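You operate a simulated robot arm through the tools that you are given. There is no shell and no other tool. Be economical: measure what you need, move in short steps, check, and stop when the job is done.

The job below is to be done with a simulated two-armed robot. You get a single attempt, and the scene is never put back.

Task
Fit the wide roll on the bench shaft with the collar locked at U23, and inflate the shaft.
Fine: push the roll up to the collar, fill with the air chuck from that bench till the gauge is in the green, and put the chuck back.
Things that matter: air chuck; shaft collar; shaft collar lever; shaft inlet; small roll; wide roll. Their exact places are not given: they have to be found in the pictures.

It is judged by the outcome, as a careful person would: the job done as asked, and still so three seconds after it is handed in. It fails if anything else is knocked over, pushed out of place, dropped, spilled or broken.

Robot
Two 7-joint arms with two-finger parallel grippers on one trunk, on a base that drives. Base frame: it is fixed to the floor where the robot stands at the start and does not move with it; the origin is under the middle of the robot, x ahead of it, y to its left, z up. Lengths are in m, angles in rad, forces in N, time in s.
The left shoulder is at the start at [0.05, 0.168, 1.182], the right one opposite. With the tool pointing down near the work surface each hand reaches from about 0.1 to 0.36 m from the robot's upright axis, wherever it stands, measured 20 degrees to its own side. Places, roughly: shaft collar [0.5, -0.2, 0.9]; shaft collar lever [0.5, -0.2, 1]; shaft inlet [0.4, -0.2, 0.9]; small roll [1.75, -0.25, 0.5]. Payload 1.57 kg a hand.
The TCP of each hand is the grasp point between the finger pads, 0.03 m short of the fingertips. In the tool frame z runs along the fingers and y along their closing line. Largest opening 0.08 m; finger width 0.017, thickness 0.012; the body of the gripper, 0.04 by 0.082 m, starts 0.08 m behind the TCP.
Orientation is told as [roll, pitch, yaw] about the base's x, y, z axes, in that order, counted from this pose: with the fingers straight down and closing along the base's y, the tool's x points along the base's -x, its y along +y and its z along -z.

Tools
- The arms move only by the tool apply_moves. It takes "left_increments", "right_increments" or both (then of equal length, played together; a hand with none holds still); each is a list of rows, each a list of 3 entries, a list of its own where there are three numbers: the turn, a rotation vector about the base's x, y, z in rad, then the shift along the base's x, y, z in m, then the finger opening in m, from 0 to 0.08. In form: [[[ax, ay, az], [x, y, z], hand], ...]. A call has 1 to 8 rows; each row is the pose to reach, as a shift and turn from the pose commanded when the call began. Each row takes 0.2 s and may step no farther than 0.05 m and 0.15 rad from the row before; otherwise, or with a gripper value out of range, the whole call is refused. A pose out of reach is approached as far as the arm can. The call stops where the force on the tool passes 40 N (or 10 N more than at its start, if that is more) or the arm is blocked; 0.2 s more then pass. Each finger travels about 0.045 m/s and halts on what it meets, pressing with about 29 N; the grip force reading is that of the motor and also rises with nothing between the fingers. The clock runs only during rows and for 0.2 s after the last one: add rows that repeat a pose to give the fingers time. The reply holds the time, the measured pose of the TCP, the force on the tool along the base axes, the opening and the grip force, in the units named above and with some noise, with the torque about the TCP (base axes, N m) and any sound that the robot's microphone picked up, and new pictures: "views" is both (left out), scene, wrist or none (wrist: the cameras of the hands that moved).
- Cameras (640 x 400 px; columns grow to the right, rows downward): "scene" is now at [0.118, -0.0366, 1.3852]; the picture's right is [-0.41, -0.91, 0.00], its down [-0.58, 0.26, -0.77] and it looks along [0.70, -0.32, -0.63] (base axes); focal length 254 px, centre (320, 200). "left" rides on the left gripper at [0.072, 0.007, -0.122] in its tool frame; the picture's right is [-0.09, 1.00, 0.00], its down [-0.84, -0.08, -0.54] and it looks along [-0.54, -0.05, 0.84] (tool axes); focal length 238 px, centre (320, 200). "right" rides on the right gripper at [0.072, -0.007, -0.122] in its tool frame; the picture's right is [0.09, 1.00, 0.00], its down [-0.84, 0.08, -0.54] and it looks along [-0.54, 0.05, 0.84] (tool axes); focal length 238 px, centre (320, 200).
- raise_lower(by): slides the trunk up (or, below 0, down) by that many m; the arms and the scene camera ride with it, the base frame stays. It gives what a move gives, with no picture.
- drive_base(legs): drives the robot by 1 to 6 legs, each [ahead, left, turn to the left] in m, m and rad, along the robot's own axes; the way and the turn of a leg run together, so that a leg with both is an arc; at most 1.5 m and 3.142 rad a leg. The arms and the cameras ride along, it lands a little off, and it stops where it bumps. It gives what a move gives, and a new picture of the scene camera.
- turn_head(pan, tilt): turns the head with the scene camera to pan (to the left, within 1.396 rad either way) and tilt (down, from -0.506 to 1.204), counted from straight ahead of the robot. It gives what a move gives, and a new picture of the scene camera.
- locate(camera, pixels): for up to 12 pixels [column, row] of the newest picture of that camera ("zoom" is the newest enlarged one), the place [x, y, z] in the base frame of the surface seen there, good to about 0.002 m. The clock stands still meanwhile.
- close_up(camera, box): a new picture of the part [left, top, right, bottom] of that camera's present view, enlarged. The clock stands still meanwhile.
- sign_off(): hands the job in; it is judged then, once.

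Work in short steps. Measure before you move; look again where a grasp or a placing could have gone wrong, and mend it. You have 80 turns and 260 pictures in all, those below and enlarged ones among them. Open the grippers and draw the arms clear of the work before you hand the job in, unless the task says otherwise; then end with one line.

The tools are called after "Emit:" by a JSON object that holds its "op" and its "data". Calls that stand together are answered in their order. apply_moves: Moves the arms, as the interface text tells. Its arguments: {"type":"object","properties":{"left_increments":{"type":"array","items":{"type":"array"}},"right_increments":{"type":"array","items":{"type":"array"}},"views":{"type":"string","enum":["both","scene","wrist","none"]}},"required":[]} The other tools are called the same way: raise_lower (by) slides the trunk up or down; drive_base (legs) drives the base; turn_head (pan, tilt) turns the head that bears the scene camera; locate (camera, pixels) gives the place of the surface under pixels of a picture; close_up (camera, box) takes an enlarged picture of a part of a camera's view; sign_off () hands the job in.

At the start:

```text
time: 0.0
left_eef_pos: [0.3481, 0.0141, 1.2256]
left_tool_rot: [0.0, 0.0, 0.0]
left_contact_force: [0.6, 0.1, -0.1]
left_ft_torque: [-0.02, 0.0, -0.02]
left_opening: 0.08
left_grasp_force: 0.0
right_eef_pos: [0.2921, -0.373, 1.1951]
right_tool_rot: [-0.001, 0.0, 0.0]
right_contact_force: [-0.2, 0.8, 0.5]
right_ft_torque: [-0.03, 0.0, -0.05]
right_opening: 0.0799
right_grasp_force: 0.0
trunk travel left (down, up): [-0.35, 0.093]
robot x, y, heading: [0.0006, 0.0001, -0.004]
head pan, tilt: [-0.428, 0.686]
```

scene: 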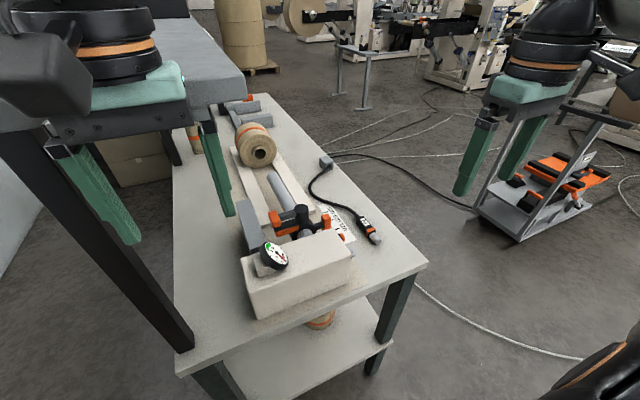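
right: 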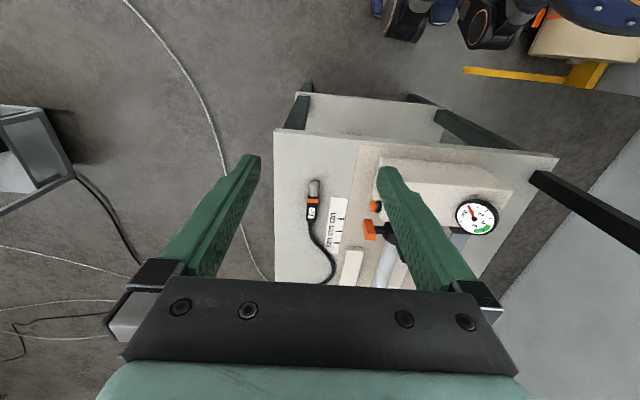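
left: 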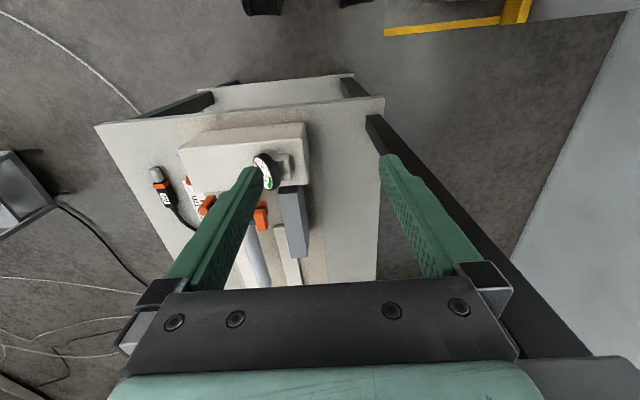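

The scene shows a bench with the shaft, a collar with orange parts around (295,220), a gauge at (273,255), the chuck at (370,232), and a roll at (257,145). I enlarge the bench first.

Emit:
{"op": "close_up", "data": {"camera": "scene", "box": [220, 160, 400, 300]}}

Emit:
{"op": "close_up", "data": {"camera": "scene", "box": [170, 80, 330, 200]}}

Emit:
{"op": "close_up", "data": {"camera": "right", "box": [270, 130, 520, 290]}}

```text
2.86 times, centred on (310, 230) of scene
```

zoom: 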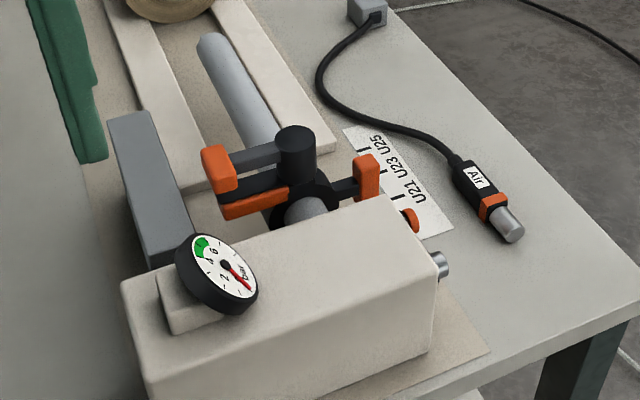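

```text
3.33 times, centred on (250, 140) of scene
```

zoom: 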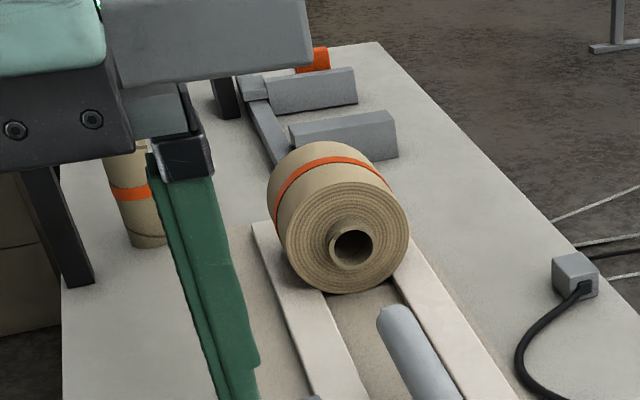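

```text
2.50 times, centred on (395, 210) of right
```

zoom: 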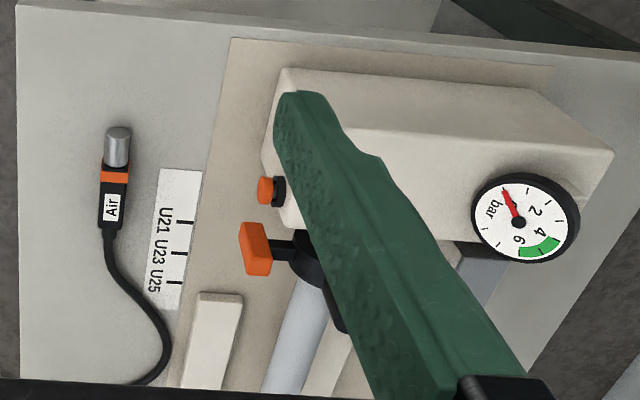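

Next I measure the main parts: shaft tip, roll, scale marks, chuck, inlet and rails.

Emit:
{"op": "locate", "data": {"camera": "scene", "pixels": [[279, 174], [302, 202], [262, 151], [258, 128], [243, 140], [281, 207], [303, 199], [323, 209], [344, 234], [335, 221], [360, 225], [372, 237]]}}

Emit:
{"op": "close_up", "data": {"camera": "scene", "box": [260, 185, 360, 250]}}

Emit:
{"op": "close_up", "data": {"camera": "scene", "box": [440, 60, 640, 250]}}

Emit:
{"op": "turn_head", "data": {"pan": 0.0, "tilt": 0.6}}

```text
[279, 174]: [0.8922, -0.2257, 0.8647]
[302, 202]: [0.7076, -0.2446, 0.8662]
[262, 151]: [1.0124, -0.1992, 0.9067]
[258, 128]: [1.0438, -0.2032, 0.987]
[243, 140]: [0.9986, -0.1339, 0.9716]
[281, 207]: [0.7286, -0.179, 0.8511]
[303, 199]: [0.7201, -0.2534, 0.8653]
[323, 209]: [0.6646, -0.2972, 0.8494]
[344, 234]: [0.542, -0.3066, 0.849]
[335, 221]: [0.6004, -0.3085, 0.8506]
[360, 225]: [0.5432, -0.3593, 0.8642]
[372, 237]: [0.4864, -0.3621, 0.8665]
```

```text
6.15 times, centred on (310, 218) of scene
```

zoom: 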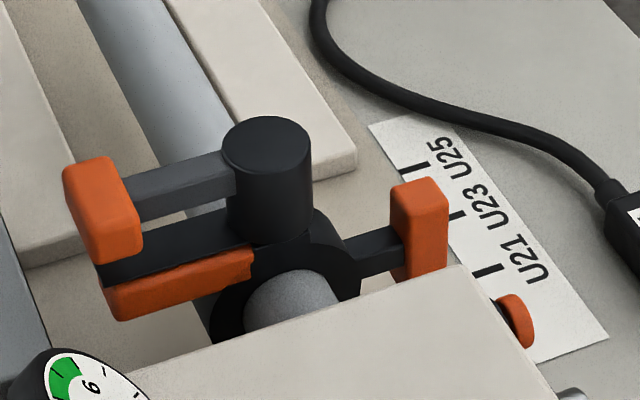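

```text
2.11 times, centred on (540, 155) of scene
```

zoom: 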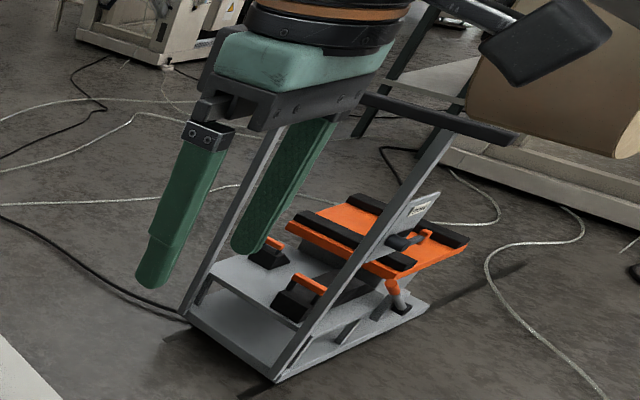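

```text
time: 0.9
left_eef_pos: [0.3473, 0.0148, 1.2264]
left_tool_rot: [0.001, 0.0, 0.0]
left_contact_force: [0.8, 1.4, 0.4]
left_ft_torque: [-0.01, -0.02, 0.02]
left_opening: 0.0798
left_grasp_force: 0.1
right_eef_pos: [0.2925, -0.3728, 1.197]
right_tool_rot: [-0.003, 0.0, 0.001]
right_contact_force: [0.4, -0.1, 0.0]
right_ft_torque: [-0.01, 0.03, 0.0]
right_opening: 0.0801
right_grasp_force: 0.0
trunk travel left (down, up): [-0.35, 0.093]
robot x, y, heading: [0.0026, -0.0041, 0.003]
head pan, tilt: [0.0, 0.6]
```

scene: 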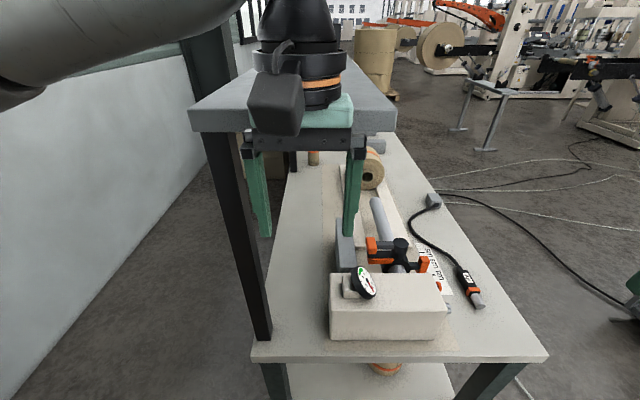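

I measure bench corners, other rolls and what is on the lower shelf.

Emit:
{"op": "locate", "data": {"camera": "scene", "pixels": [[250, 355], [545, 355], [395, 137], [313, 158], [385, 367], [366, 177], [372, 165], [375, 200], [430, 280], [344, 250], [200, 118], [390, 115]]}}

Emit:
{"op": "close_up", "data": {"camera": "scene", "box": [280, 120, 440, 220]}}

Emit:
{"op": "close_up", "data": {"camera": "scene", "box": [320, 220, 500, 390]}}

Emit:
{"op": "turn_head", "data": {"pan": -1.1, "tilt": 0.6}}

```text
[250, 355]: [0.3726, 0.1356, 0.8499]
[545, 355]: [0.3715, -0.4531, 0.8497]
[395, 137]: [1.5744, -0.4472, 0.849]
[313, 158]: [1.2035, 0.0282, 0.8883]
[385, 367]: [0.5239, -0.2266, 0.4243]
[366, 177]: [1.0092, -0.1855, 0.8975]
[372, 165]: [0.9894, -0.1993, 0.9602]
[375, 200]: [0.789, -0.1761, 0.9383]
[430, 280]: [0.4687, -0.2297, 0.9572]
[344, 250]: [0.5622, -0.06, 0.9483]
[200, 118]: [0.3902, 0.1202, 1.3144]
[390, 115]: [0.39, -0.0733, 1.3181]
```

```text
4.00 times, centred on (360, 170) of scene
```

zoom: 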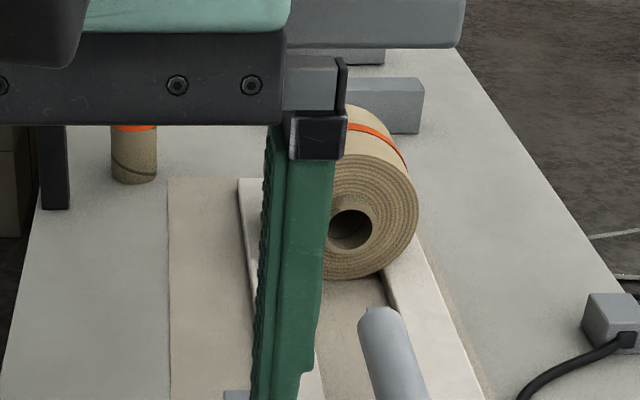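

```text
2.35 times, centred on (410, 305) of scene
```

zoom: 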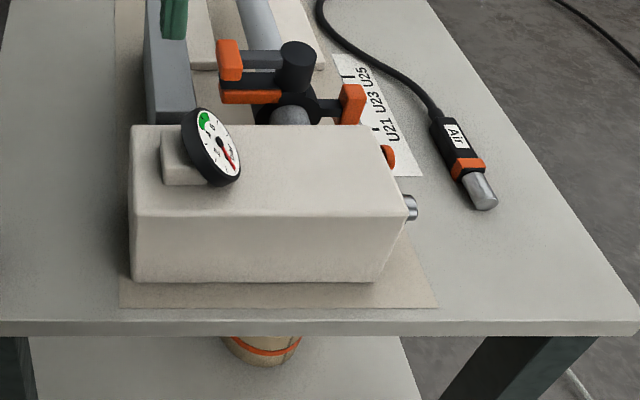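

```text
time: 2.2
left_eef_pos: [0.3474, 0.0146, 1.2258]
left_tool_rot: [0.0, -0.001, -0.001]
left_contact_force: [0.7, -0.1, -0.2]
left_ft_torque: [-0.01, 0.0, -0.02]
left_opening: 0.0799
left_grasp_force: 0.2
right_eef_pos: [0.2924, -0.3738, 1.1957]
right_tool_rot: [-0.002, 0.0, 0.001]
right_contact_force: [-0.7, 0.0, 0.2]
right_ft_torque: [0.01, 0.02, -0.05]
right_opening: 0.08
right_grasp_force: 0.0
trunk travel left (down, up): [-0.35, 0.093]
robot x, y, heading: [-0.0026, -0.0014, 0.001]
head pan, tilt: [-1.1, 0.6]
```

scene: 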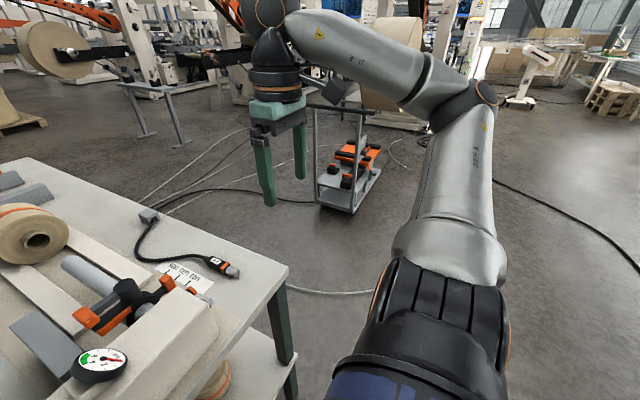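

The bench spans x 0.37–1.57, y −0.45–0.14, with an overhead shelf to the left, so I'll work from its right side. I check the obstacles on the floor there first.

Emit:
{"op": "locate", "data": {"camera": "scene", "pixels": [[328, 208], [350, 212], [380, 175], [345, 160], [316, 110], [285, 285], [210, 390], [180, 148], [200, 285], [40, 240]]}}

Emit:
{"op": "close_up", "data": {"camera": "scene", "box": [0, 170, 300, 400]}}

Emit:
{"op": "close_up", "data": {"camera": "scene", "box": [300, 100, 400, 220]}}

```text
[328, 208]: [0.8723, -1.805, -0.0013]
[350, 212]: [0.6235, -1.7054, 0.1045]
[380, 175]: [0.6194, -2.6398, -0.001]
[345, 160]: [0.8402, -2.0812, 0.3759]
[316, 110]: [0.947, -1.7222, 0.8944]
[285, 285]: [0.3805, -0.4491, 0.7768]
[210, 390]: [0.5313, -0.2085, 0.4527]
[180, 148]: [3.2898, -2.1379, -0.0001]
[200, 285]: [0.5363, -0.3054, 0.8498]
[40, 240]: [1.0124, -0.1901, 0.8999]
```

```text
1.74 times, centred on (150, 285) of scene
```

zoom: 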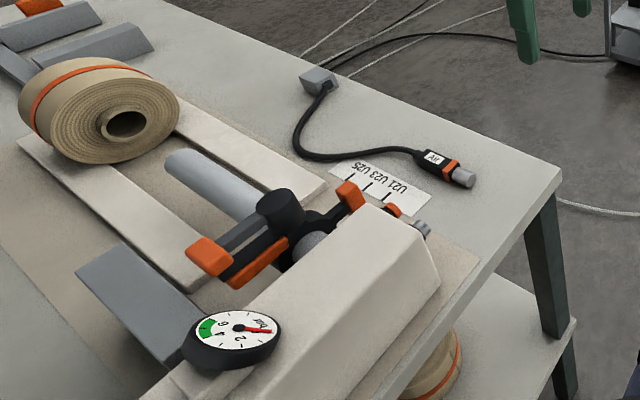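

```text
3.33 times, centred on (350, 160) of scene
```

zoom: 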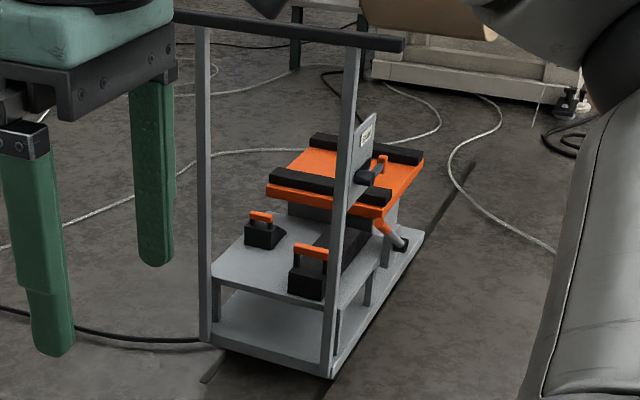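

The floor is clear to about y = −1.6, so I drive around to the bench's right side and face it.

Emit:
{"op": "drive_base", "data": {"legs": [[0, -1.05, 0], [0.75, 0, 0], [0, 0, 1.57]]}}

Emit:
{"op": "turn_head", "data": {"pan": 0.0, "tilt": 0.65}}

```text
time: 19.5
left_eef_pos: [0.7449, -0.7329, 1.2255]
left_tool_rot: [0.0, 0.0, 1.564]
left_contact_force: [0.7, -0.2, 1.0]
left_ft_torque: [0.0, 0.0, 0.02]
left_opening: 0.08
left_grasp_force: 0.1
right_eef_pos: [1.1327, -0.7893, 1.1956]
right_tool_rot: [-0.002, -0.001, 1.566]
right_contact_force: [-0.1, -0.3, -0.2]
right_ft_torque: [0.02, -0.02, -0.02]
right_opening: 0.0801
right_grasp_force: 0.0
trunk travel left (down, up): [-0.35, 0.093]
robot x, y, heading: [0.7602, -1.0816, 1.564]
head pan, tilt: [-1.1, 0.6]
```

scene: 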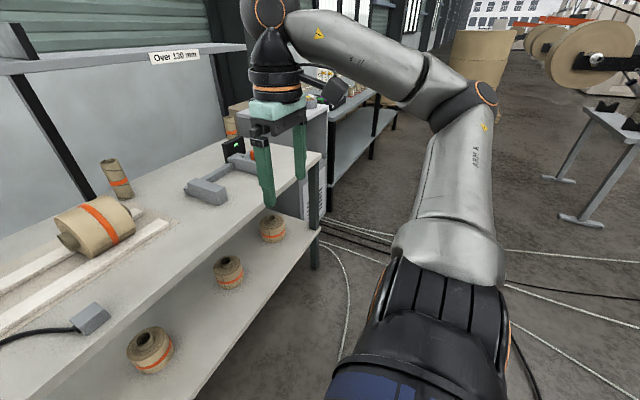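

```text
time: 20.8
left_eef_pos: [0.7456, -0.7332, 1.2264]
left_tool_rot: [0.0, 0.001, 1.565]
left_contact_force: [-0.8, -0.4, -0.1]
left_ft_torque: [0.0, -0.01, -0.02]
left_opening: 0.0798
left_grasp_force: 0.1
right_eef_pos: [1.1323, -0.79, 1.1964]
right_tool_rot: [-0.001, -0.001, 1.566]
right_contact_force: [0.5, 0.9, 0.7]
right_ft_torque: [0.0, 0.05, 0.02]
right_opening: 0.0802
right_grasp_force: 0.1
trunk travel left (down, up): [-0.35, 0.093]
robot x, y, heading: [0.7581, -1.0795, 1.561]
head pan, tilt: [0.0, 0.649]
```

scene: 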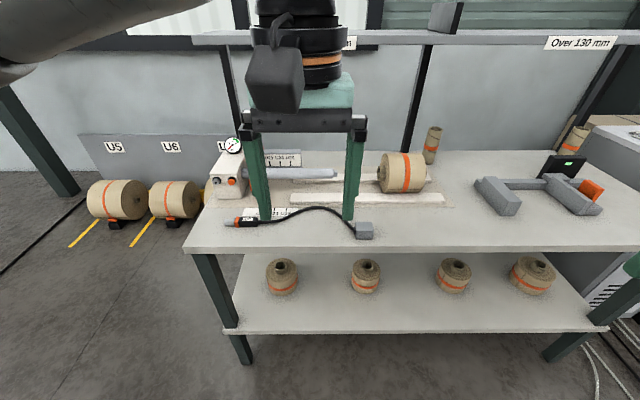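

I read the signs and the items on the bench from here.

Emit:
{"op": "close_up", "data": {"camera": "scene", "box": [200, 120, 460, 260]}}

Emit:
{"op": "close_up", "data": {"camera": "scene", "box": [430, 20, 640, 240]}}

Emit:
{"op": "locate", "data": {"camera": "scene", "pixels": [[388, 172], [418, 172], [433, 145], [535, 278], [455, 275], [335, 173], [575, 140], [300, 200], [450, 200], [237, 223], [232, 181]]}}

```text
2.46 times, centred on (330, 190) of scene
```

zoom: 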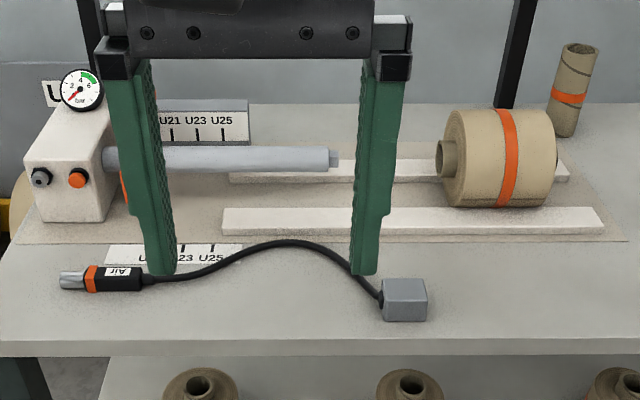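

```text
1.82 times, centred on (535, 130) of scene
```

zoom: 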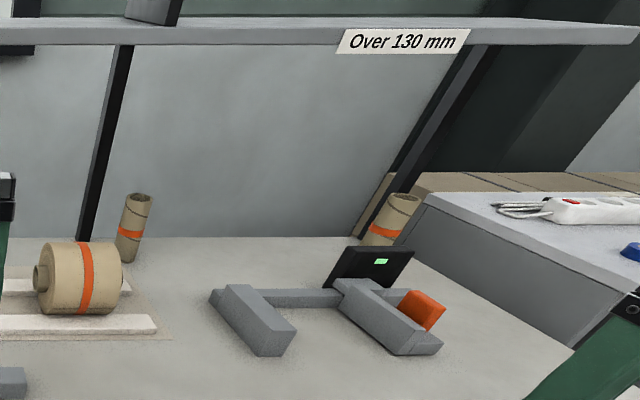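

```text
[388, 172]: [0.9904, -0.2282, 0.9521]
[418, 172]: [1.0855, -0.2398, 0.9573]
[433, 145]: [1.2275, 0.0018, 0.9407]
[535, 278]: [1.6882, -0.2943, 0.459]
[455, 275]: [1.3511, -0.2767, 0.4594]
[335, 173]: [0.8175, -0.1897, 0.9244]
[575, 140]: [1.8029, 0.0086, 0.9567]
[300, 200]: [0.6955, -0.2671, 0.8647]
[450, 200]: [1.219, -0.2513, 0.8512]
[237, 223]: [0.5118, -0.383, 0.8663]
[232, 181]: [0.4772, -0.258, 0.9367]
```

The scale marks are hidden behind the left gripper, so I move the left hand aside (−x) and zoom in.

Emit:
{"op": "apply_moves", "data": {"left_increments": [[[0, 0, 0], [-0.05, 0, 0], 0.08], [[0, 0, 0], [-0.1, 0, 0], 0.08], [[0, 0, 0], [-0.15, 0, 0.0], 0.08], [[0, 0, 0], [-0.2, 0, 0.0], 0.08], [[0, 0, 0], [-0.25, 0, 0], 0.08], [[0, 0, 0], [-0.25, 0, 0], 0.08]], "views": "scene"}}

Emit:
{"op": "close_up", "data": {"camera": "scene", "box": [200, 130, 350, 230]}}

```text
time: 22.2
left_eef_pos: [0.4954, -0.7337, 1.2258]
left_tool_rot: [0.0, -0.001, 1.564]
left_contact_force: [-0.2, -0.2, 1.3]
left_ft_torque: [0.03, 0.02, 0.02]
left_opening: 0.08
left_grasp_force: 0.0
right_eef_pos: [1.1328, -0.7908, 1.1959]
right_tool_rot: [-0.001, 0.001, 1.566]
right_contact_force: [0.8, -0.8, 0.2]
right_ft_torque: [0.01, 0.01, -0.04]
right_opening: 0.0801
right_grasp_force: 0.1
trunk travel left (down, up): [-0.35, 0.093]
robot x, y, heading: [0.76, -1.0792, 1.565]
head pan, tilt: [0.0, 0.649]
```

scene: 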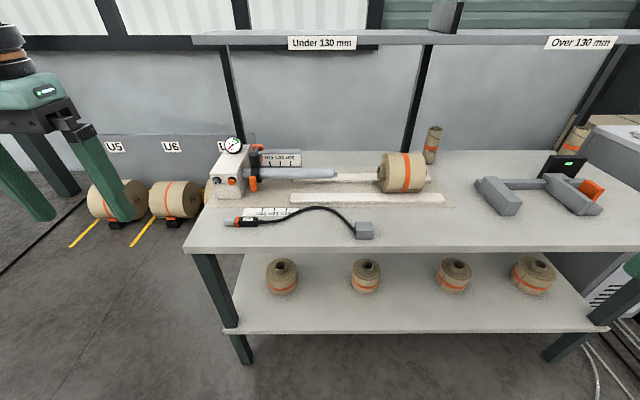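

```text
4.00 times, centred on (275, 180) of scene
```

zoom: 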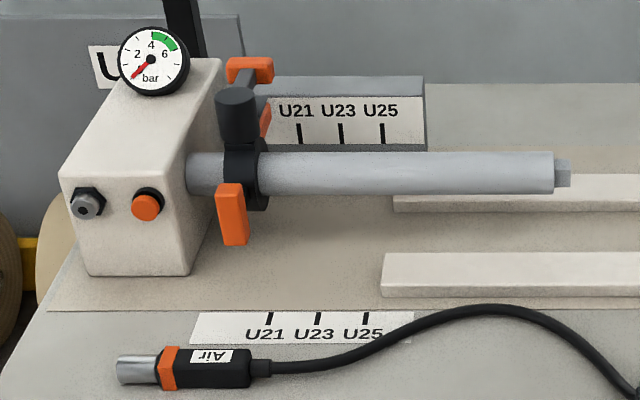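

Now I measure the marks, collar, inlet, shaft, and chuck in this enlargement.

Emit:
{"op": "locate", "data": {"camera": "zoom", "pixels": [[270, 319], [318, 319], [366, 319], [300, 133], [341, 133], [382, 133], [240, 175], [262, 175], [236, 102], [232, 215], [88, 205], [146, 207]]}}

Emit:
{"op": "locate", "data": {"camera": "zoom", "pixels": [[252, 75], [266, 120], [560, 172], [545, 160], [545, 188], [300, 152], [120, 370], [166, 368], [230, 360], [262, 366], [340, 360], [228, 160]]}}

Emit:
{"op": "close_up", "data": {"camera": "scene", "box": [235, 135, 285, 195]}}

```text
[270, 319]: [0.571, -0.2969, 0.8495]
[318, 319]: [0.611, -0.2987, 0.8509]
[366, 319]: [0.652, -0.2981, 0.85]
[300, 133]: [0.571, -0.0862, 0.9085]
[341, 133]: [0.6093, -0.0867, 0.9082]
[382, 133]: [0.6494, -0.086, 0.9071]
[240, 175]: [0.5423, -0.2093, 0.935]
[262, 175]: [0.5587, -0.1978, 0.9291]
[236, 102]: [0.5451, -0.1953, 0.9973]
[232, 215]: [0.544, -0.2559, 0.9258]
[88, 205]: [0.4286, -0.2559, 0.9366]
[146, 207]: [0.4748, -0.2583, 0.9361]
```

```text
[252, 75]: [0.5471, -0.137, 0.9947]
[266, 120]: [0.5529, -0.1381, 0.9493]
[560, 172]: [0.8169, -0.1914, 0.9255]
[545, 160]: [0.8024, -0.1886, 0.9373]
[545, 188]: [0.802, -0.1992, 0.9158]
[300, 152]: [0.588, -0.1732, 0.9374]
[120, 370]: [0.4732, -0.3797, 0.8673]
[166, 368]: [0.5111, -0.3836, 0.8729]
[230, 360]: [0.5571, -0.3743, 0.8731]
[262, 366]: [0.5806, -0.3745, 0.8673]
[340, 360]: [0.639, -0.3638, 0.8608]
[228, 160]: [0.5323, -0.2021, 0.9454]
```

```text
6.67 times, centred on (260, 165) of scene
```

zoom: 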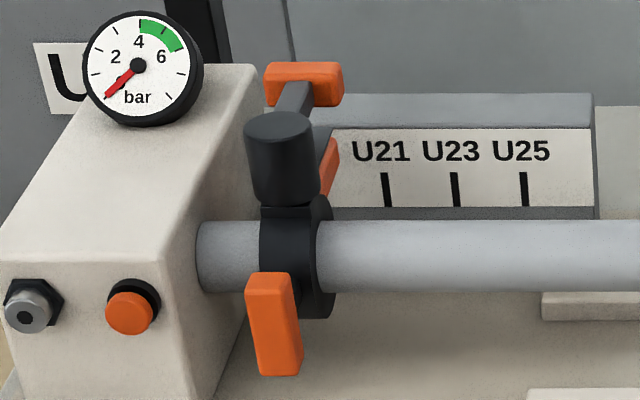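

The marks read U21 x=0.571, U23 x=0.610, U25 x=0.651; the collar now sits around x≈0.546. I look down at my own base to see how near the bench I can stand.

Emit:
{"op": "turn_head", "data": {"pan": 0.0, "tilt": 1.204}}

Emit:
{"op": "locate", "data": {"camera": "scene", "pixels": [[320, 380], [320, 350], [320, 320], [320, 300], [320, 260], [200, 380], [440, 380]]}}

```text
time: 23.2
left_eef_pos: [0.4955, -0.7328, 1.2254]
left_tool_rot: [-0.001, 0.0, 1.565]
left_contact_force: [0.2, -0.5, 0.6]
left_ft_torque: [-0.01, -0.02, -0.01]
left_opening: 0.0799
left_grasp_force: 0.1
right_eef_pos: [1.1322, -0.7905, 1.1949]
right_tool_rot: [-0.003, -0.002, 1.566]
right_contact_force: [-0.7, -0.7, -0.7]
right_ft_torque: [-0.02, 0.0, -0.02]
right_opening: 0.0799
right_grasp_force: 0.1
trunk travel left (down, up): [-0.35, 0.093]
robot x, y, heading: [0.7607, -1.0822, 1.564]
head pan, tilt: [0.0, 1.201]
```

scene: 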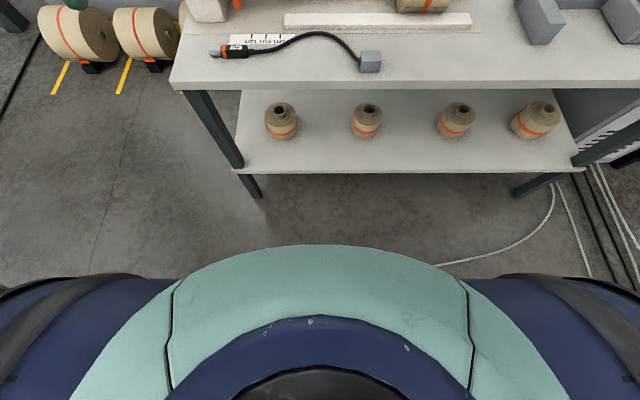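

```text
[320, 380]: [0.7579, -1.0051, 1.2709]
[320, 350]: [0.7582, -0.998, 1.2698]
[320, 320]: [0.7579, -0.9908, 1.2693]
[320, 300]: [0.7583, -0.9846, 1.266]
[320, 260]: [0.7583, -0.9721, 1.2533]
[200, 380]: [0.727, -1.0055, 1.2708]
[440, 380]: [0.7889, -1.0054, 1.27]
```

The torso front is ~0.11 m ahead of its axis. I approach the bench to roughly y = −0.75, keeping a margin like the starting one.

Emit:
{"op": "drive_base", "data": {"legs": [[0.33, 0.08, 0.0]]}}

Emit:
{"op": "turn_head", "data": {"pan": 0.45, "tilt": 0.95}}

```text
time: 25.4
left_eef_pos: [0.4171, -0.3981, 1.2244]
left_tool_rot: [0.001, -0.001, 1.564]
left_contact_force: [-0.1, -0.1, 0.0]
left_ft_torque: [0.01, 0.0, 0.0]
left_opening: 0.08
left_grasp_force: 0.2
right_eef_pos: [1.0542, -0.4551, 1.1968]
right_tool_rot: [-0.001, 0.002, 1.564]
right_contact_force: [-0.4, -0.7, -0.9]
right_ft_torque: [-0.03, -0.01, 0.02]
right_opening: 0.0801
right_grasp_force: 0.1
trunk travel left (down, up): [-0.35, 0.093]
robot x, y, heading: [0.6808, -0.7442, 1.561]
head pan, tilt: [0.0, 1.201]
```

scene: 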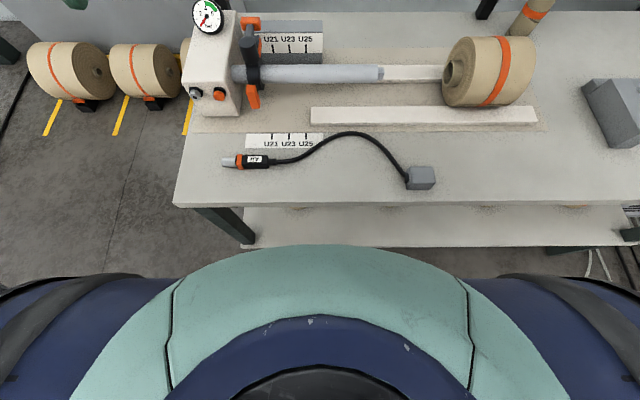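

```text
time: 26.3
left_eef_pos: [0.4172, -0.3981, 1.2258]
left_tool_rot: [-0.001, 0.001, 1.564]
left_contact_force: [-0.1, -0.2, 0.0]
left_ft_torque: [-0.01, 0.05, 0.01]
left_opening: 0.0801
left_grasp_force: 0.1
right_eef_pos: [1.0547, -0.4552, 1.1973]
right_tool_rot: [0.0, 0.002, 1.565]
right_contact_force: [-1.6, -0.2, 0.7]
right_ft_torque: [-0.03, -0.02, 0.01]
right_opening: 0.0801
right_grasp_force: 0.1
trunk travel left (down, up): [-0.35, 0.093]
robot x, y, heading: [0.6793, -0.7462, 1.565]
head pan, tilt: [0.45, 0.949]
```

scene: 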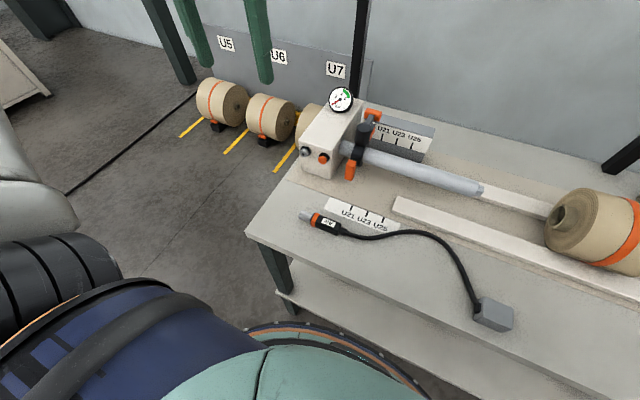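

The rim of my base shows near (340,335). I measure it and zoom on the collar from this better viewpoint.

Emit:
{"op": "locate", "data": {"camera": "scene", "pixels": [[262, 328], [310, 326], [350, 340], [390, 360], [420, 385]]}}

Emit:
{"op": "close_up", "data": {"camera": "scene", "box": [290, 80, 450, 190]}}

```text
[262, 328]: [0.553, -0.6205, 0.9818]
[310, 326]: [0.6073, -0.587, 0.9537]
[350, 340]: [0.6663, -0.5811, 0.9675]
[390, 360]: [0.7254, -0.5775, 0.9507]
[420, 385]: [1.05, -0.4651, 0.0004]
```

```text
3.64 times, centred on (370, 135) of scene
```

zoom: 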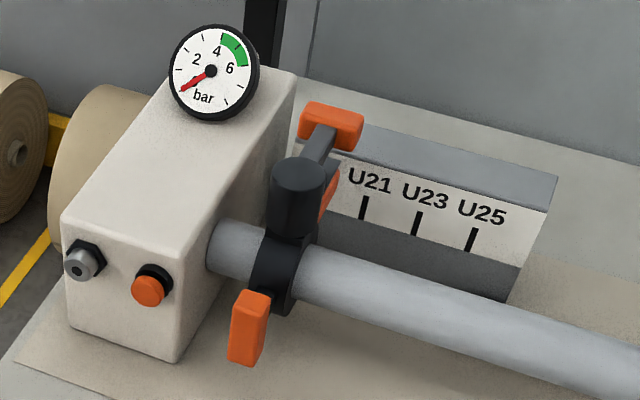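

The collar tab centre is ~(0.545,−0.25,0.925). I bring the left hand above it (z≈1.08), opening 0.055, to see how far I can reach from here.

Emit:
{"op": "apply_moves", "data": {"left_increments": [[[0, 0, 0], [0.04, 0.02, -0.02], 0.055], [[0, 0, 0], [0.08, 0.04, -0.04], 0.055], [[0, 0, 0], [0.11, 0.06, -0.06], 0.055], [[0, 0, 0], [0.128, 0.09, -0.08], 0.055], [[0, 0, 0], [0.128, 0.12, -0.1], 0.055], [[0, 0, 0], [0.128, 0.145, -0.13], 0.055], [[0, 0, 0], [0.128, 0.145, -0.13], 0.055]]}}

```text
time: 27.9
left_eef_pos: [0.5447, -0.2525, 1.0939]
left_tool_rot: [0.0, 0.0, 1.564]
left_contact_force: [0.1, 0.0, 0.0]
left_ft_torque: [0.01, 0.03, -0.01]
left_opening: 0.0552
left_grasp_force: 0.2
right_eef_pos: [1.0541, -0.4559, 1.1963]
right_tool_rot: [-0.003, 0.0, 1.564]
right_contact_force: [-0.3, -0.2, 1.1]
right_ft_torque: [0.02, 0.02, -0.01]
right_opening: 0.0799
right_grasp_force: 0.1
trunk travel left (down, up): [-0.35, 0.093]
robot x, y, heading: [0.6777, -0.7454, 1.565]
head pan, tilt: [0.45, 0.949]
```

scene: 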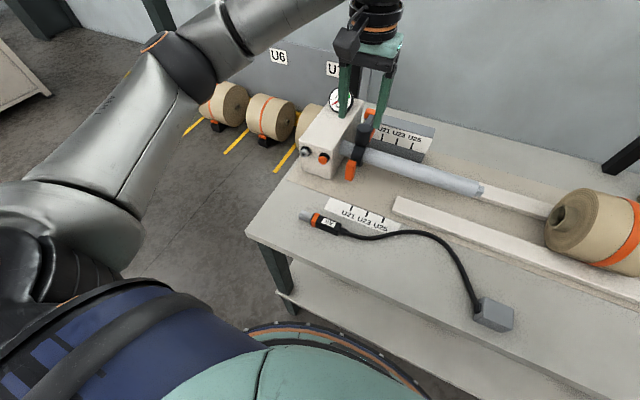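
left: 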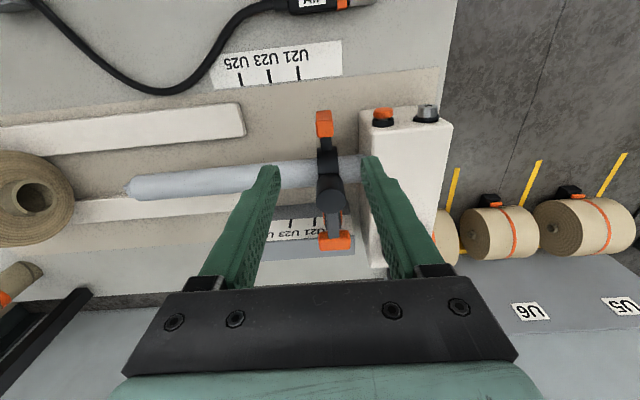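

It reaches well. I zoom the wrist view on the collar to understand tab, lever, and gap to the block.

Emit:
{"op": "close_up", "data": {"camera": "left", "box": [240, 90, 450, 270]}}

Emit:
{"op": "locate", "data": {"camera": "left", "pixels": [[324, 118], [325, 132], [331, 190], [333, 240], [347, 241], [320, 241], [362, 150], [327, 151], [338, 215], [320, 160], [340, 160]]}}

```text
2.22 times, centred on (345, 180) of left
```

zoom: 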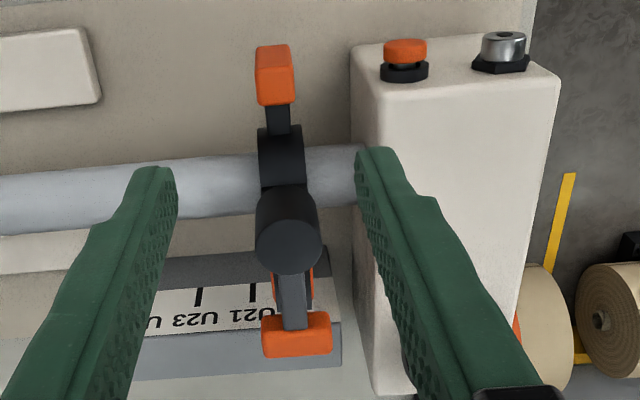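

```text
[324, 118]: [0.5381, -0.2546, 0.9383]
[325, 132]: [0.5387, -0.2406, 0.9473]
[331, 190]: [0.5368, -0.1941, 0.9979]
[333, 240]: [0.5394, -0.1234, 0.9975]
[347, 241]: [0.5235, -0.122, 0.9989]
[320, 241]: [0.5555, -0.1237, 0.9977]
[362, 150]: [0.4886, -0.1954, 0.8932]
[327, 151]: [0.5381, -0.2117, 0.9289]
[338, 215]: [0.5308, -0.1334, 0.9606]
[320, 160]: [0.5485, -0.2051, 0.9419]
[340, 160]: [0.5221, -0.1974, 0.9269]
```

Tab centre in this view is about (0.538,−0.251,0.93). I shift −0.006 in x and descend to z≈0.925 with the fingers straddling the tab, then close.

Emit:
{"op": "apply_moves", "data": {"left_increments": [[[0, 0, 0], [-0.006, 0.0015, -0.04], 0.05], [[0, 0, 0], [-0.006, 0.0015, -0.08], 0.05], [[0, 0, 0], [-0.006, 0.0015, -0.12], 0.05], [[0, 0, 0], [-0.006, 0.0015, -0.15], 0.05], [[0, 0, 0], [-0.006, 0.0015, -0.168], 0.05], [[0, 0, 0], [-0.006, 0.0015, -0.168], 0.05]], "views": "wrist"}}

Emit:
{"op": "close_up", "data": {"camera": "scene", "box": [290, 80, 450, 190]}}

```text
time: 29.3
left_eef_pos: [0.5401, -0.251, 0.9261]
left_tool_rot: [-0.001, 0.001, 1.563]
left_contact_force: [-0.9, -0.9, 0.0]
left_ft_torque: [-0.01, 0.02, 0.01]
left_opening: 0.0503
left_grasp_force: 0.0
right_eef_pos: [1.0543, -0.4548, 1.1961]
right_tool_rot: [-0.002, 0.001, 1.564]
right_contact_force: [0.1, -0.3, 0.5]
right_ft_torque: [-0.02, 0.01, 0.0]
right_opening: 0.0801
right_grasp_force: 0.0
trunk travel left (down, up): [-0.35, 0.093]
robot x, y, heading: [0.6774, -0.7466, 1.564]
head pan, tilt: [0.45, 0.949]
```

left: 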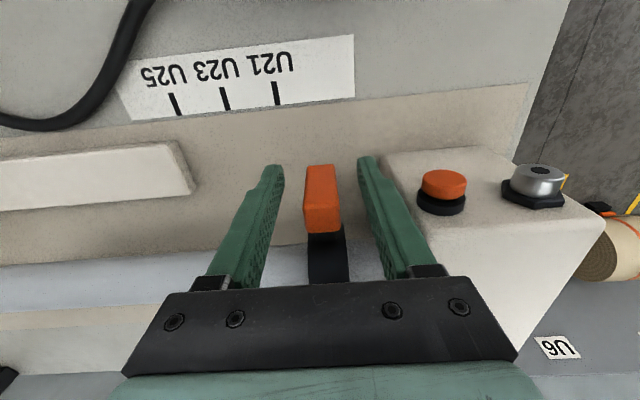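

```text
3.64 times, centred on (370, 135) of scene
```

zoom: 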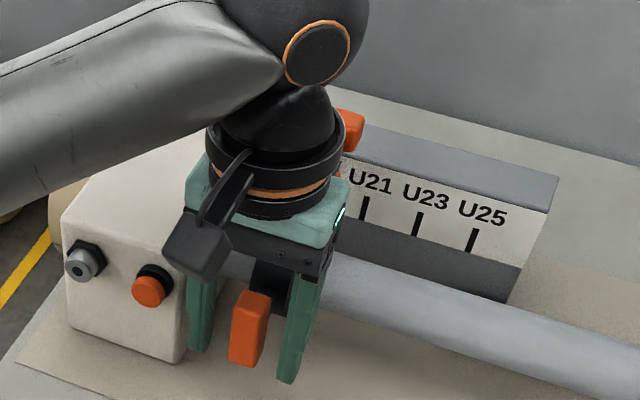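

The tab sits between the fingers. I close on it and measure the front marks from this picture for a relative shift.

Emit:
{"op": "locate", "data": {"camera": "left", "pixels": [[275, 93], [224, 98], [175, 104], [306, 190], [338, 190], [322, 200], [322, 172]]}}

Emit:
{"op": "apply_moves", "data": {"left_increments": [[[0, 0, 0], [0, 0, 0], 0.03], [[0, 0, 0], [0, 0, 0], 0.015], [[0, 0, 0], [0, 0, 0], 0.01], [[0, 0, 0], [0, 0, 0], 0.01], [[0, 0, 0], [0, 0, 0], 0.01]], "views": "wrist"}}

```text
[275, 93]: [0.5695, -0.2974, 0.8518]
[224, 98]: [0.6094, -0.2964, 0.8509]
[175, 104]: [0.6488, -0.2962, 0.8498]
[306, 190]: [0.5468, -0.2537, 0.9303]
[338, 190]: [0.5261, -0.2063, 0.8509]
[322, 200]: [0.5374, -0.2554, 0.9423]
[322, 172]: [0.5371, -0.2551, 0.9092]
```

```text
time: 30.5
left_eef_pos: [0.5403, -0.2521, 0.9268]
left_tool_rot: [0.001, 0.002, 1.565]
left_contact_force: [-2.3, -1.3, -0.5]
left_ft_torque: [-0.01, -0.27, 0.36]
left_opening: 0.0201
left_grasp_force: 33.7
right_eef_pos: [1.0533, -0.4558, 1.1959]
right_tool_rot: [-0.001, 0.001, 1.563]
right_contact_force: [0.4, -0.8, -0.6]
right_ft_torque: [0.01, 0.02, -0.01]
right_opening: 0.0802
right_grasp_force: 0.1
trunk travel left (down, up): [-0.35, 0.093]
robot x, y, heading: [0.6784, -0.7443, 1.565]
head pan, tilt: [0.45, 0.949]
```

left: 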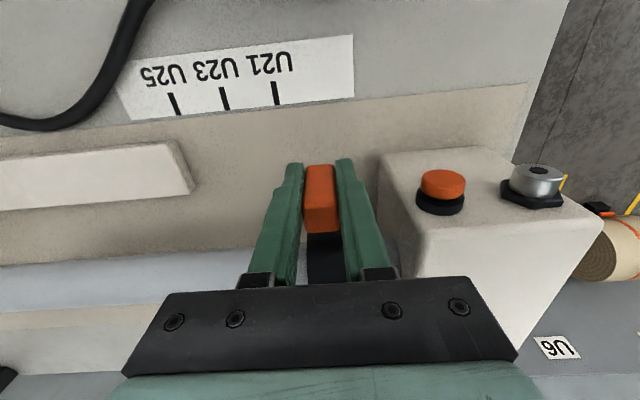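

Grip on the tab is firm (0.020 m wide). I try a small +x slide to see whether the collar is unlocked.

Emit:
{"op": "apply_moves", "data": {"left_increments": [[[0, 0, 0], [0.005, 0, 0], 0.01], [[0, 0, 0], [0.01, 0, 0], 0.01], [[0, 0, 0], [0.015, 0, 0], 0.01], [[0, 0, 0], [0.02, 0, 0], 0.01], [[0, 0, 0], [0.02, 0, 0], 0.01]], "views": "wrist"}}

Emit:
{"op": "close_up", "data": {"camera": "scene", "box": [290, 80, 450, 190]}}

```text
time: 31.3
left_eef_pos: [0.5414, -0.2507, 0.9263]
left_tool_rot: [0.02, 0.005, 1.579]
left_contact_force: [-11.5, -4.6, 1.4]
left_ft_torque: [-0.05, -1.4, -0.11]
left_opening: 0.0208
left_grasp_force: 33.8
right_eef_pos: [1.0525, -0.4547, 1.1964]
right_tool_rot: [-0.002, 0.0, 1.565]
right_contact_force: [0.3, 0.3, -0.6]
right_ft_torque: [0.01, 0.03, -0.01]
right_opening: 0.08
right_grasp_force: 0.1
trunk travel left (down, up): [-0.35, 0.093]
robot x, y, heading: [0.6779, -0.7468, 1.564]
head pan, tilt: [0.45, 0.949]
stopped in row 3 (left hand): the force on the tool passed its limit at 42 N (the readings are from after the stop); the commanded pose is now the measured one
```

left: 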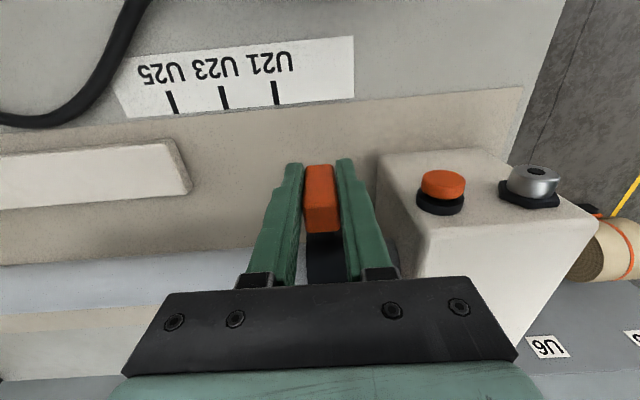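

```text
3.64 times, centred on (370, 135) of scene
```

zoom: 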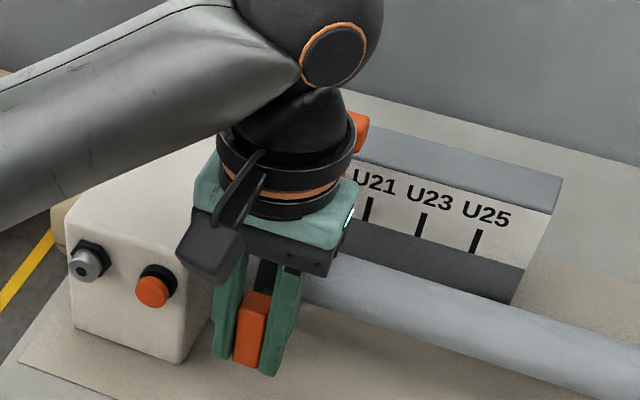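

The collar is locked (42 N without motion), so the lever must be turned first. I release the tab, rise, and move over the lever's orange end at about (0.539,−0.123,0.998).

Emit:
{"op": "apply_moves", "data": {"left_increments": [[[0, 0, 0], [0, 0, 0], 0.05], [[0, 0, 0], [0, 0, 0], 0.05], [[0, 0, 0], [-0.001, 0, 0.04], 0.055], [[-0.02, 0, -0.015], [-0.001, 0, 0.08], 0.055], [[-0.02, 0, -0.015], [-0.001, 0.03, 0.12], 0.055], [[-0.02, 0, -0.015], [-0.001, 0.07, 0.14], 0.055], [[-0.02, 0, -0.015], [-0.001, 0.11, 0.15], 0.055], [[-0.02, 0, -0.015], [-0.001, 0.128, 0.15], 0.055]]}}

Emit:
{"op": "close_up", "data": {"camera": "left", "box": [240, 90, 450, 270]}}

```text
time: 33.1
left_eef_pos: [0.5412, -0.1354, 1.0745]
left_tool_rot: [0.015, 0.021, 1.559]
left_contact_force: [-1.1, 0.6, -0.5]
left_ft_torque: [-0.03, -0.04, 0.01]
left_opening: 0.0551
left_grasp_force: 0.0
left hand out of reach, approached as far as the arm can: row 8
right_eef_pos: [1.0517, -0.4548, 1.1975]
right_tool_rot: [-0.004, 0.001, 1.566]
right_contact_force: [-1.1, 0.3, 0.4]
right_ft_torque: [-0.02, 0.0, 0.03]
right_opening: 0.0801
right_grasp_force: 0.0
trunk travel left (down, up): [-0.35, 0.093]
robot x, y, heading: [0.6787, -0.7451, 1.566]
head pan, tilt: [0.45, 0.949]
```

scene: 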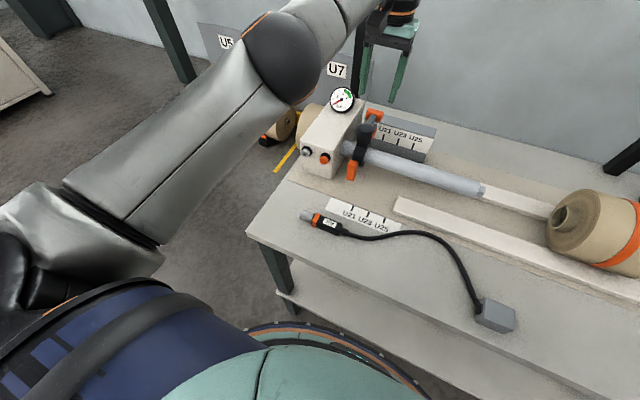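
left: 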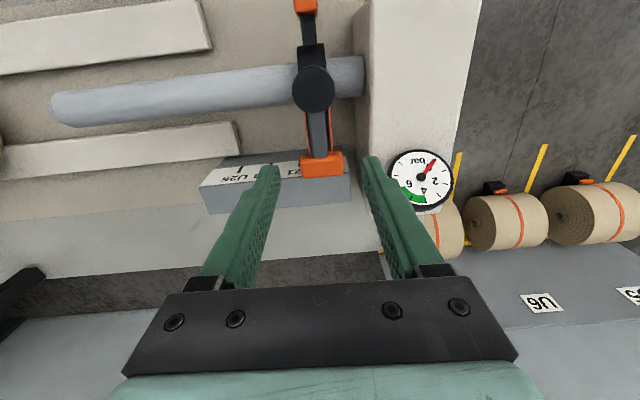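

```text
2.22 times, centred on (345, 180) of left
```

zoom: 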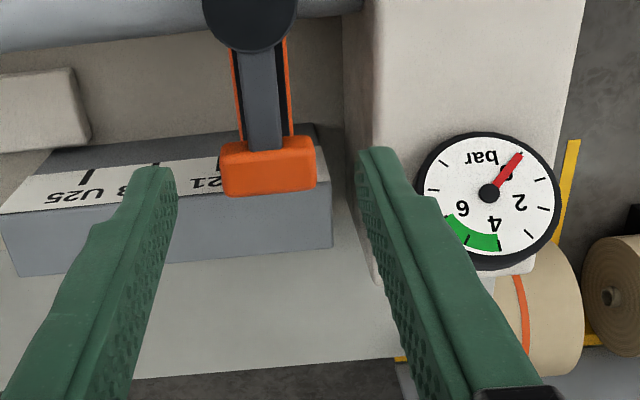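

The arm's vertical-tool reach ends near y=−0.135, so I tilt the fingers forward by 0.4 rad and lower them as a fork around the lever's orange end.

Emit:
{"op": "apply_moves", "data": {"left_increments": [[[0.13, 0, 0], [-0.001, 0.0, 0.01], 0.055], [[0.26, -0.01, 0.0], [-0.002, 0.005, 0.01], 0.055], [[0.39, -0.02, 0.0], [-0.002, 0.008, 0.0], 0.055], [[0.39, -0.02, 0.0], [-0.002, 0.01, -0.035], 0.055], [[0.39, -0.02, 0.0], [-0.002, 0.012, -0.065], 0.055], [[0.39, -0.02, 0.0], [-0.002, 0.012, -0.072], 0.055], [[0.39, -0.02, 0.0], [-0.002, 0.012, -0.072], 0.055]]}}

Emit:
{"op": "close_up", "data": {"camera": "scene", "box": [290, 50, 450, 190]}}

```text
time: 34.7
left_eef_pos: [0.5394, -0.1229, 1.0034]
left_tool_rot: [-0.001, -0.369, 1.567]
left_contact_force: [-1.1, 0.2, 0.4]
left_ft_torque: [-0.01, -0.01, 0.04]
left_opening: 0.0552
left_grasp_force: 0.2
right_eef_pos: [1.0527, -0.455, 1.1959]
right_tool_rot: [-0.002, 0.001, 1.566]
right_contact_force: [-1.2, 0.0, 0.6]
right_ft_torque: [-0.02, 0.02, -0.03]
right_opening: 0.0798
right_grasp_force: 0.0
trunk travel left (down, up): [-0.35, 0.093]
robot x, y, heading: [0.6796, -0.744, 1.568]
head pan, tilt: [0.45, 0.949]
```

scene: 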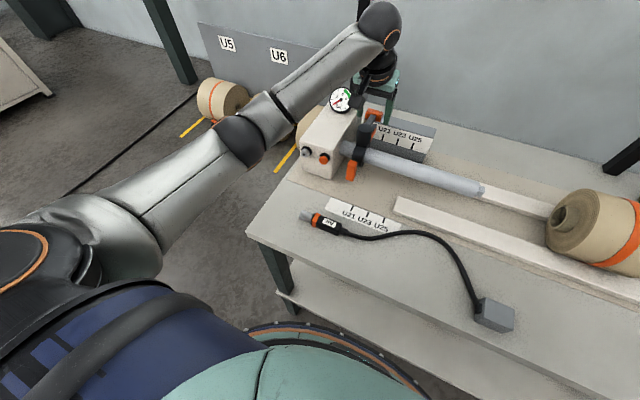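
left: 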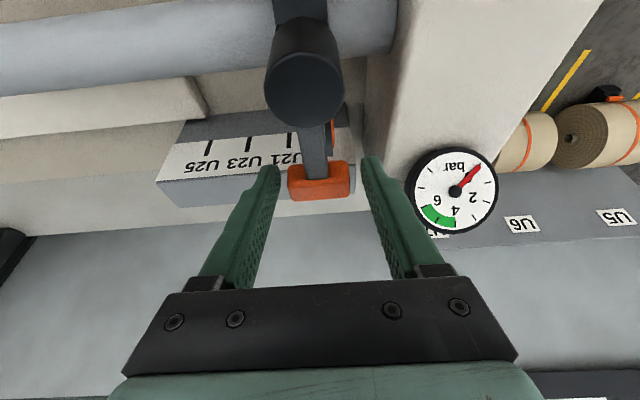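

```text
2.86 times, centred on (370, 120) of scene
```

zoom: 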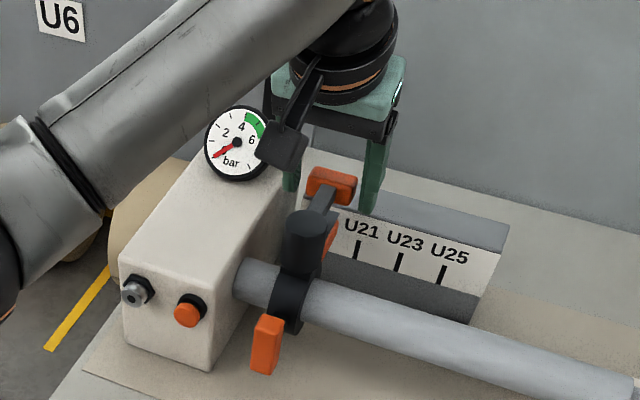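

The fork straddles the lever end. I try a gentle clockwise (+x) swing along the arc about the post (0.538,−0.195), and see whether it yields.

Emit:
{"op": "apply_moves", "data": {"left_increments": [[[0, 0, -0.1], [0.0075, -0.0005, 0], 0.055], [[0, 0, -0.2], [0.015, -0.0015, 0], 0.055], [[0, 0, -0.3], [0.0215, -0.0035, 0], 0.055], [[0, 0, -0.4], [0.029, -0.006, 0], 0.055], [[0, 0, -0.4], [0.029, -0.006, 0], 0.055]]}}

Emit:
{"op": "close_up", "data": {"camera": "scene", "box": [290, 50, 450, 190]}}

```text
time: 35.9
left_eef_pos: [0.5575, -0.1265, 1.0019]
left_tool_rot: [0.009, -0.364, 1.179]
left_contact_force: [-33.8, -0.1, -0.5]
left_ft_torque: [0.08, 0.23, 0.72]
left_opening: 0.08
left_grasp_force: 13.5
right_eef_pos: [1.0482, -0.4555, 1.1979]
right_tool_rot: [-0.008, -0.001, 1.565]
right_contact_force: [-0.3, -0.6, 0.3]
right_ft_torque: [0.0, 0.01, -0.02]
right_opening: 0.0798
right_grasp_force: 0.0
trunk travel left (down, up): [-0.35, 0.093]
robot x, y, heading: [0.6823, -0.7471, 1.567]
head pan, tilt: [0.45, 0.949]
```

scene: 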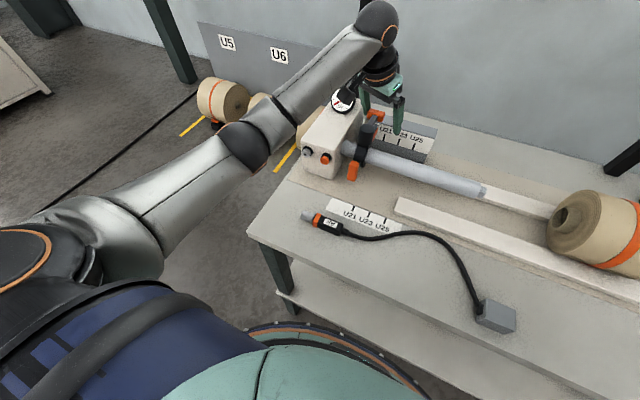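
left: 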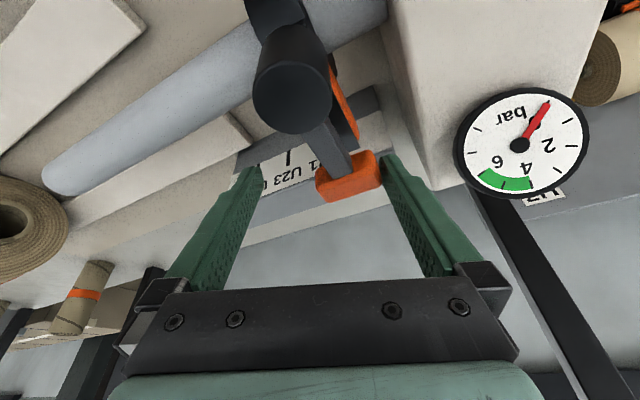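

```text
2.86 times, centred on (370, 120) of scene
```

zoom: 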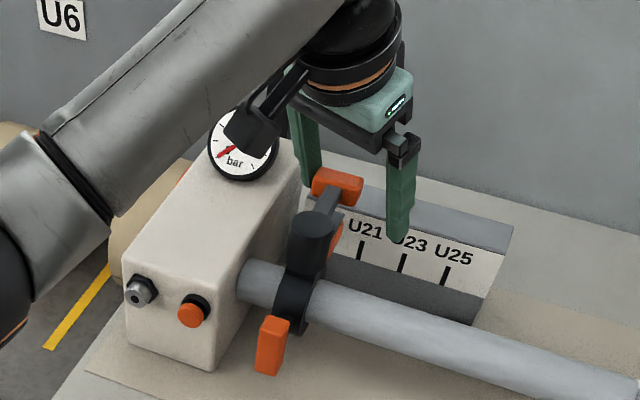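

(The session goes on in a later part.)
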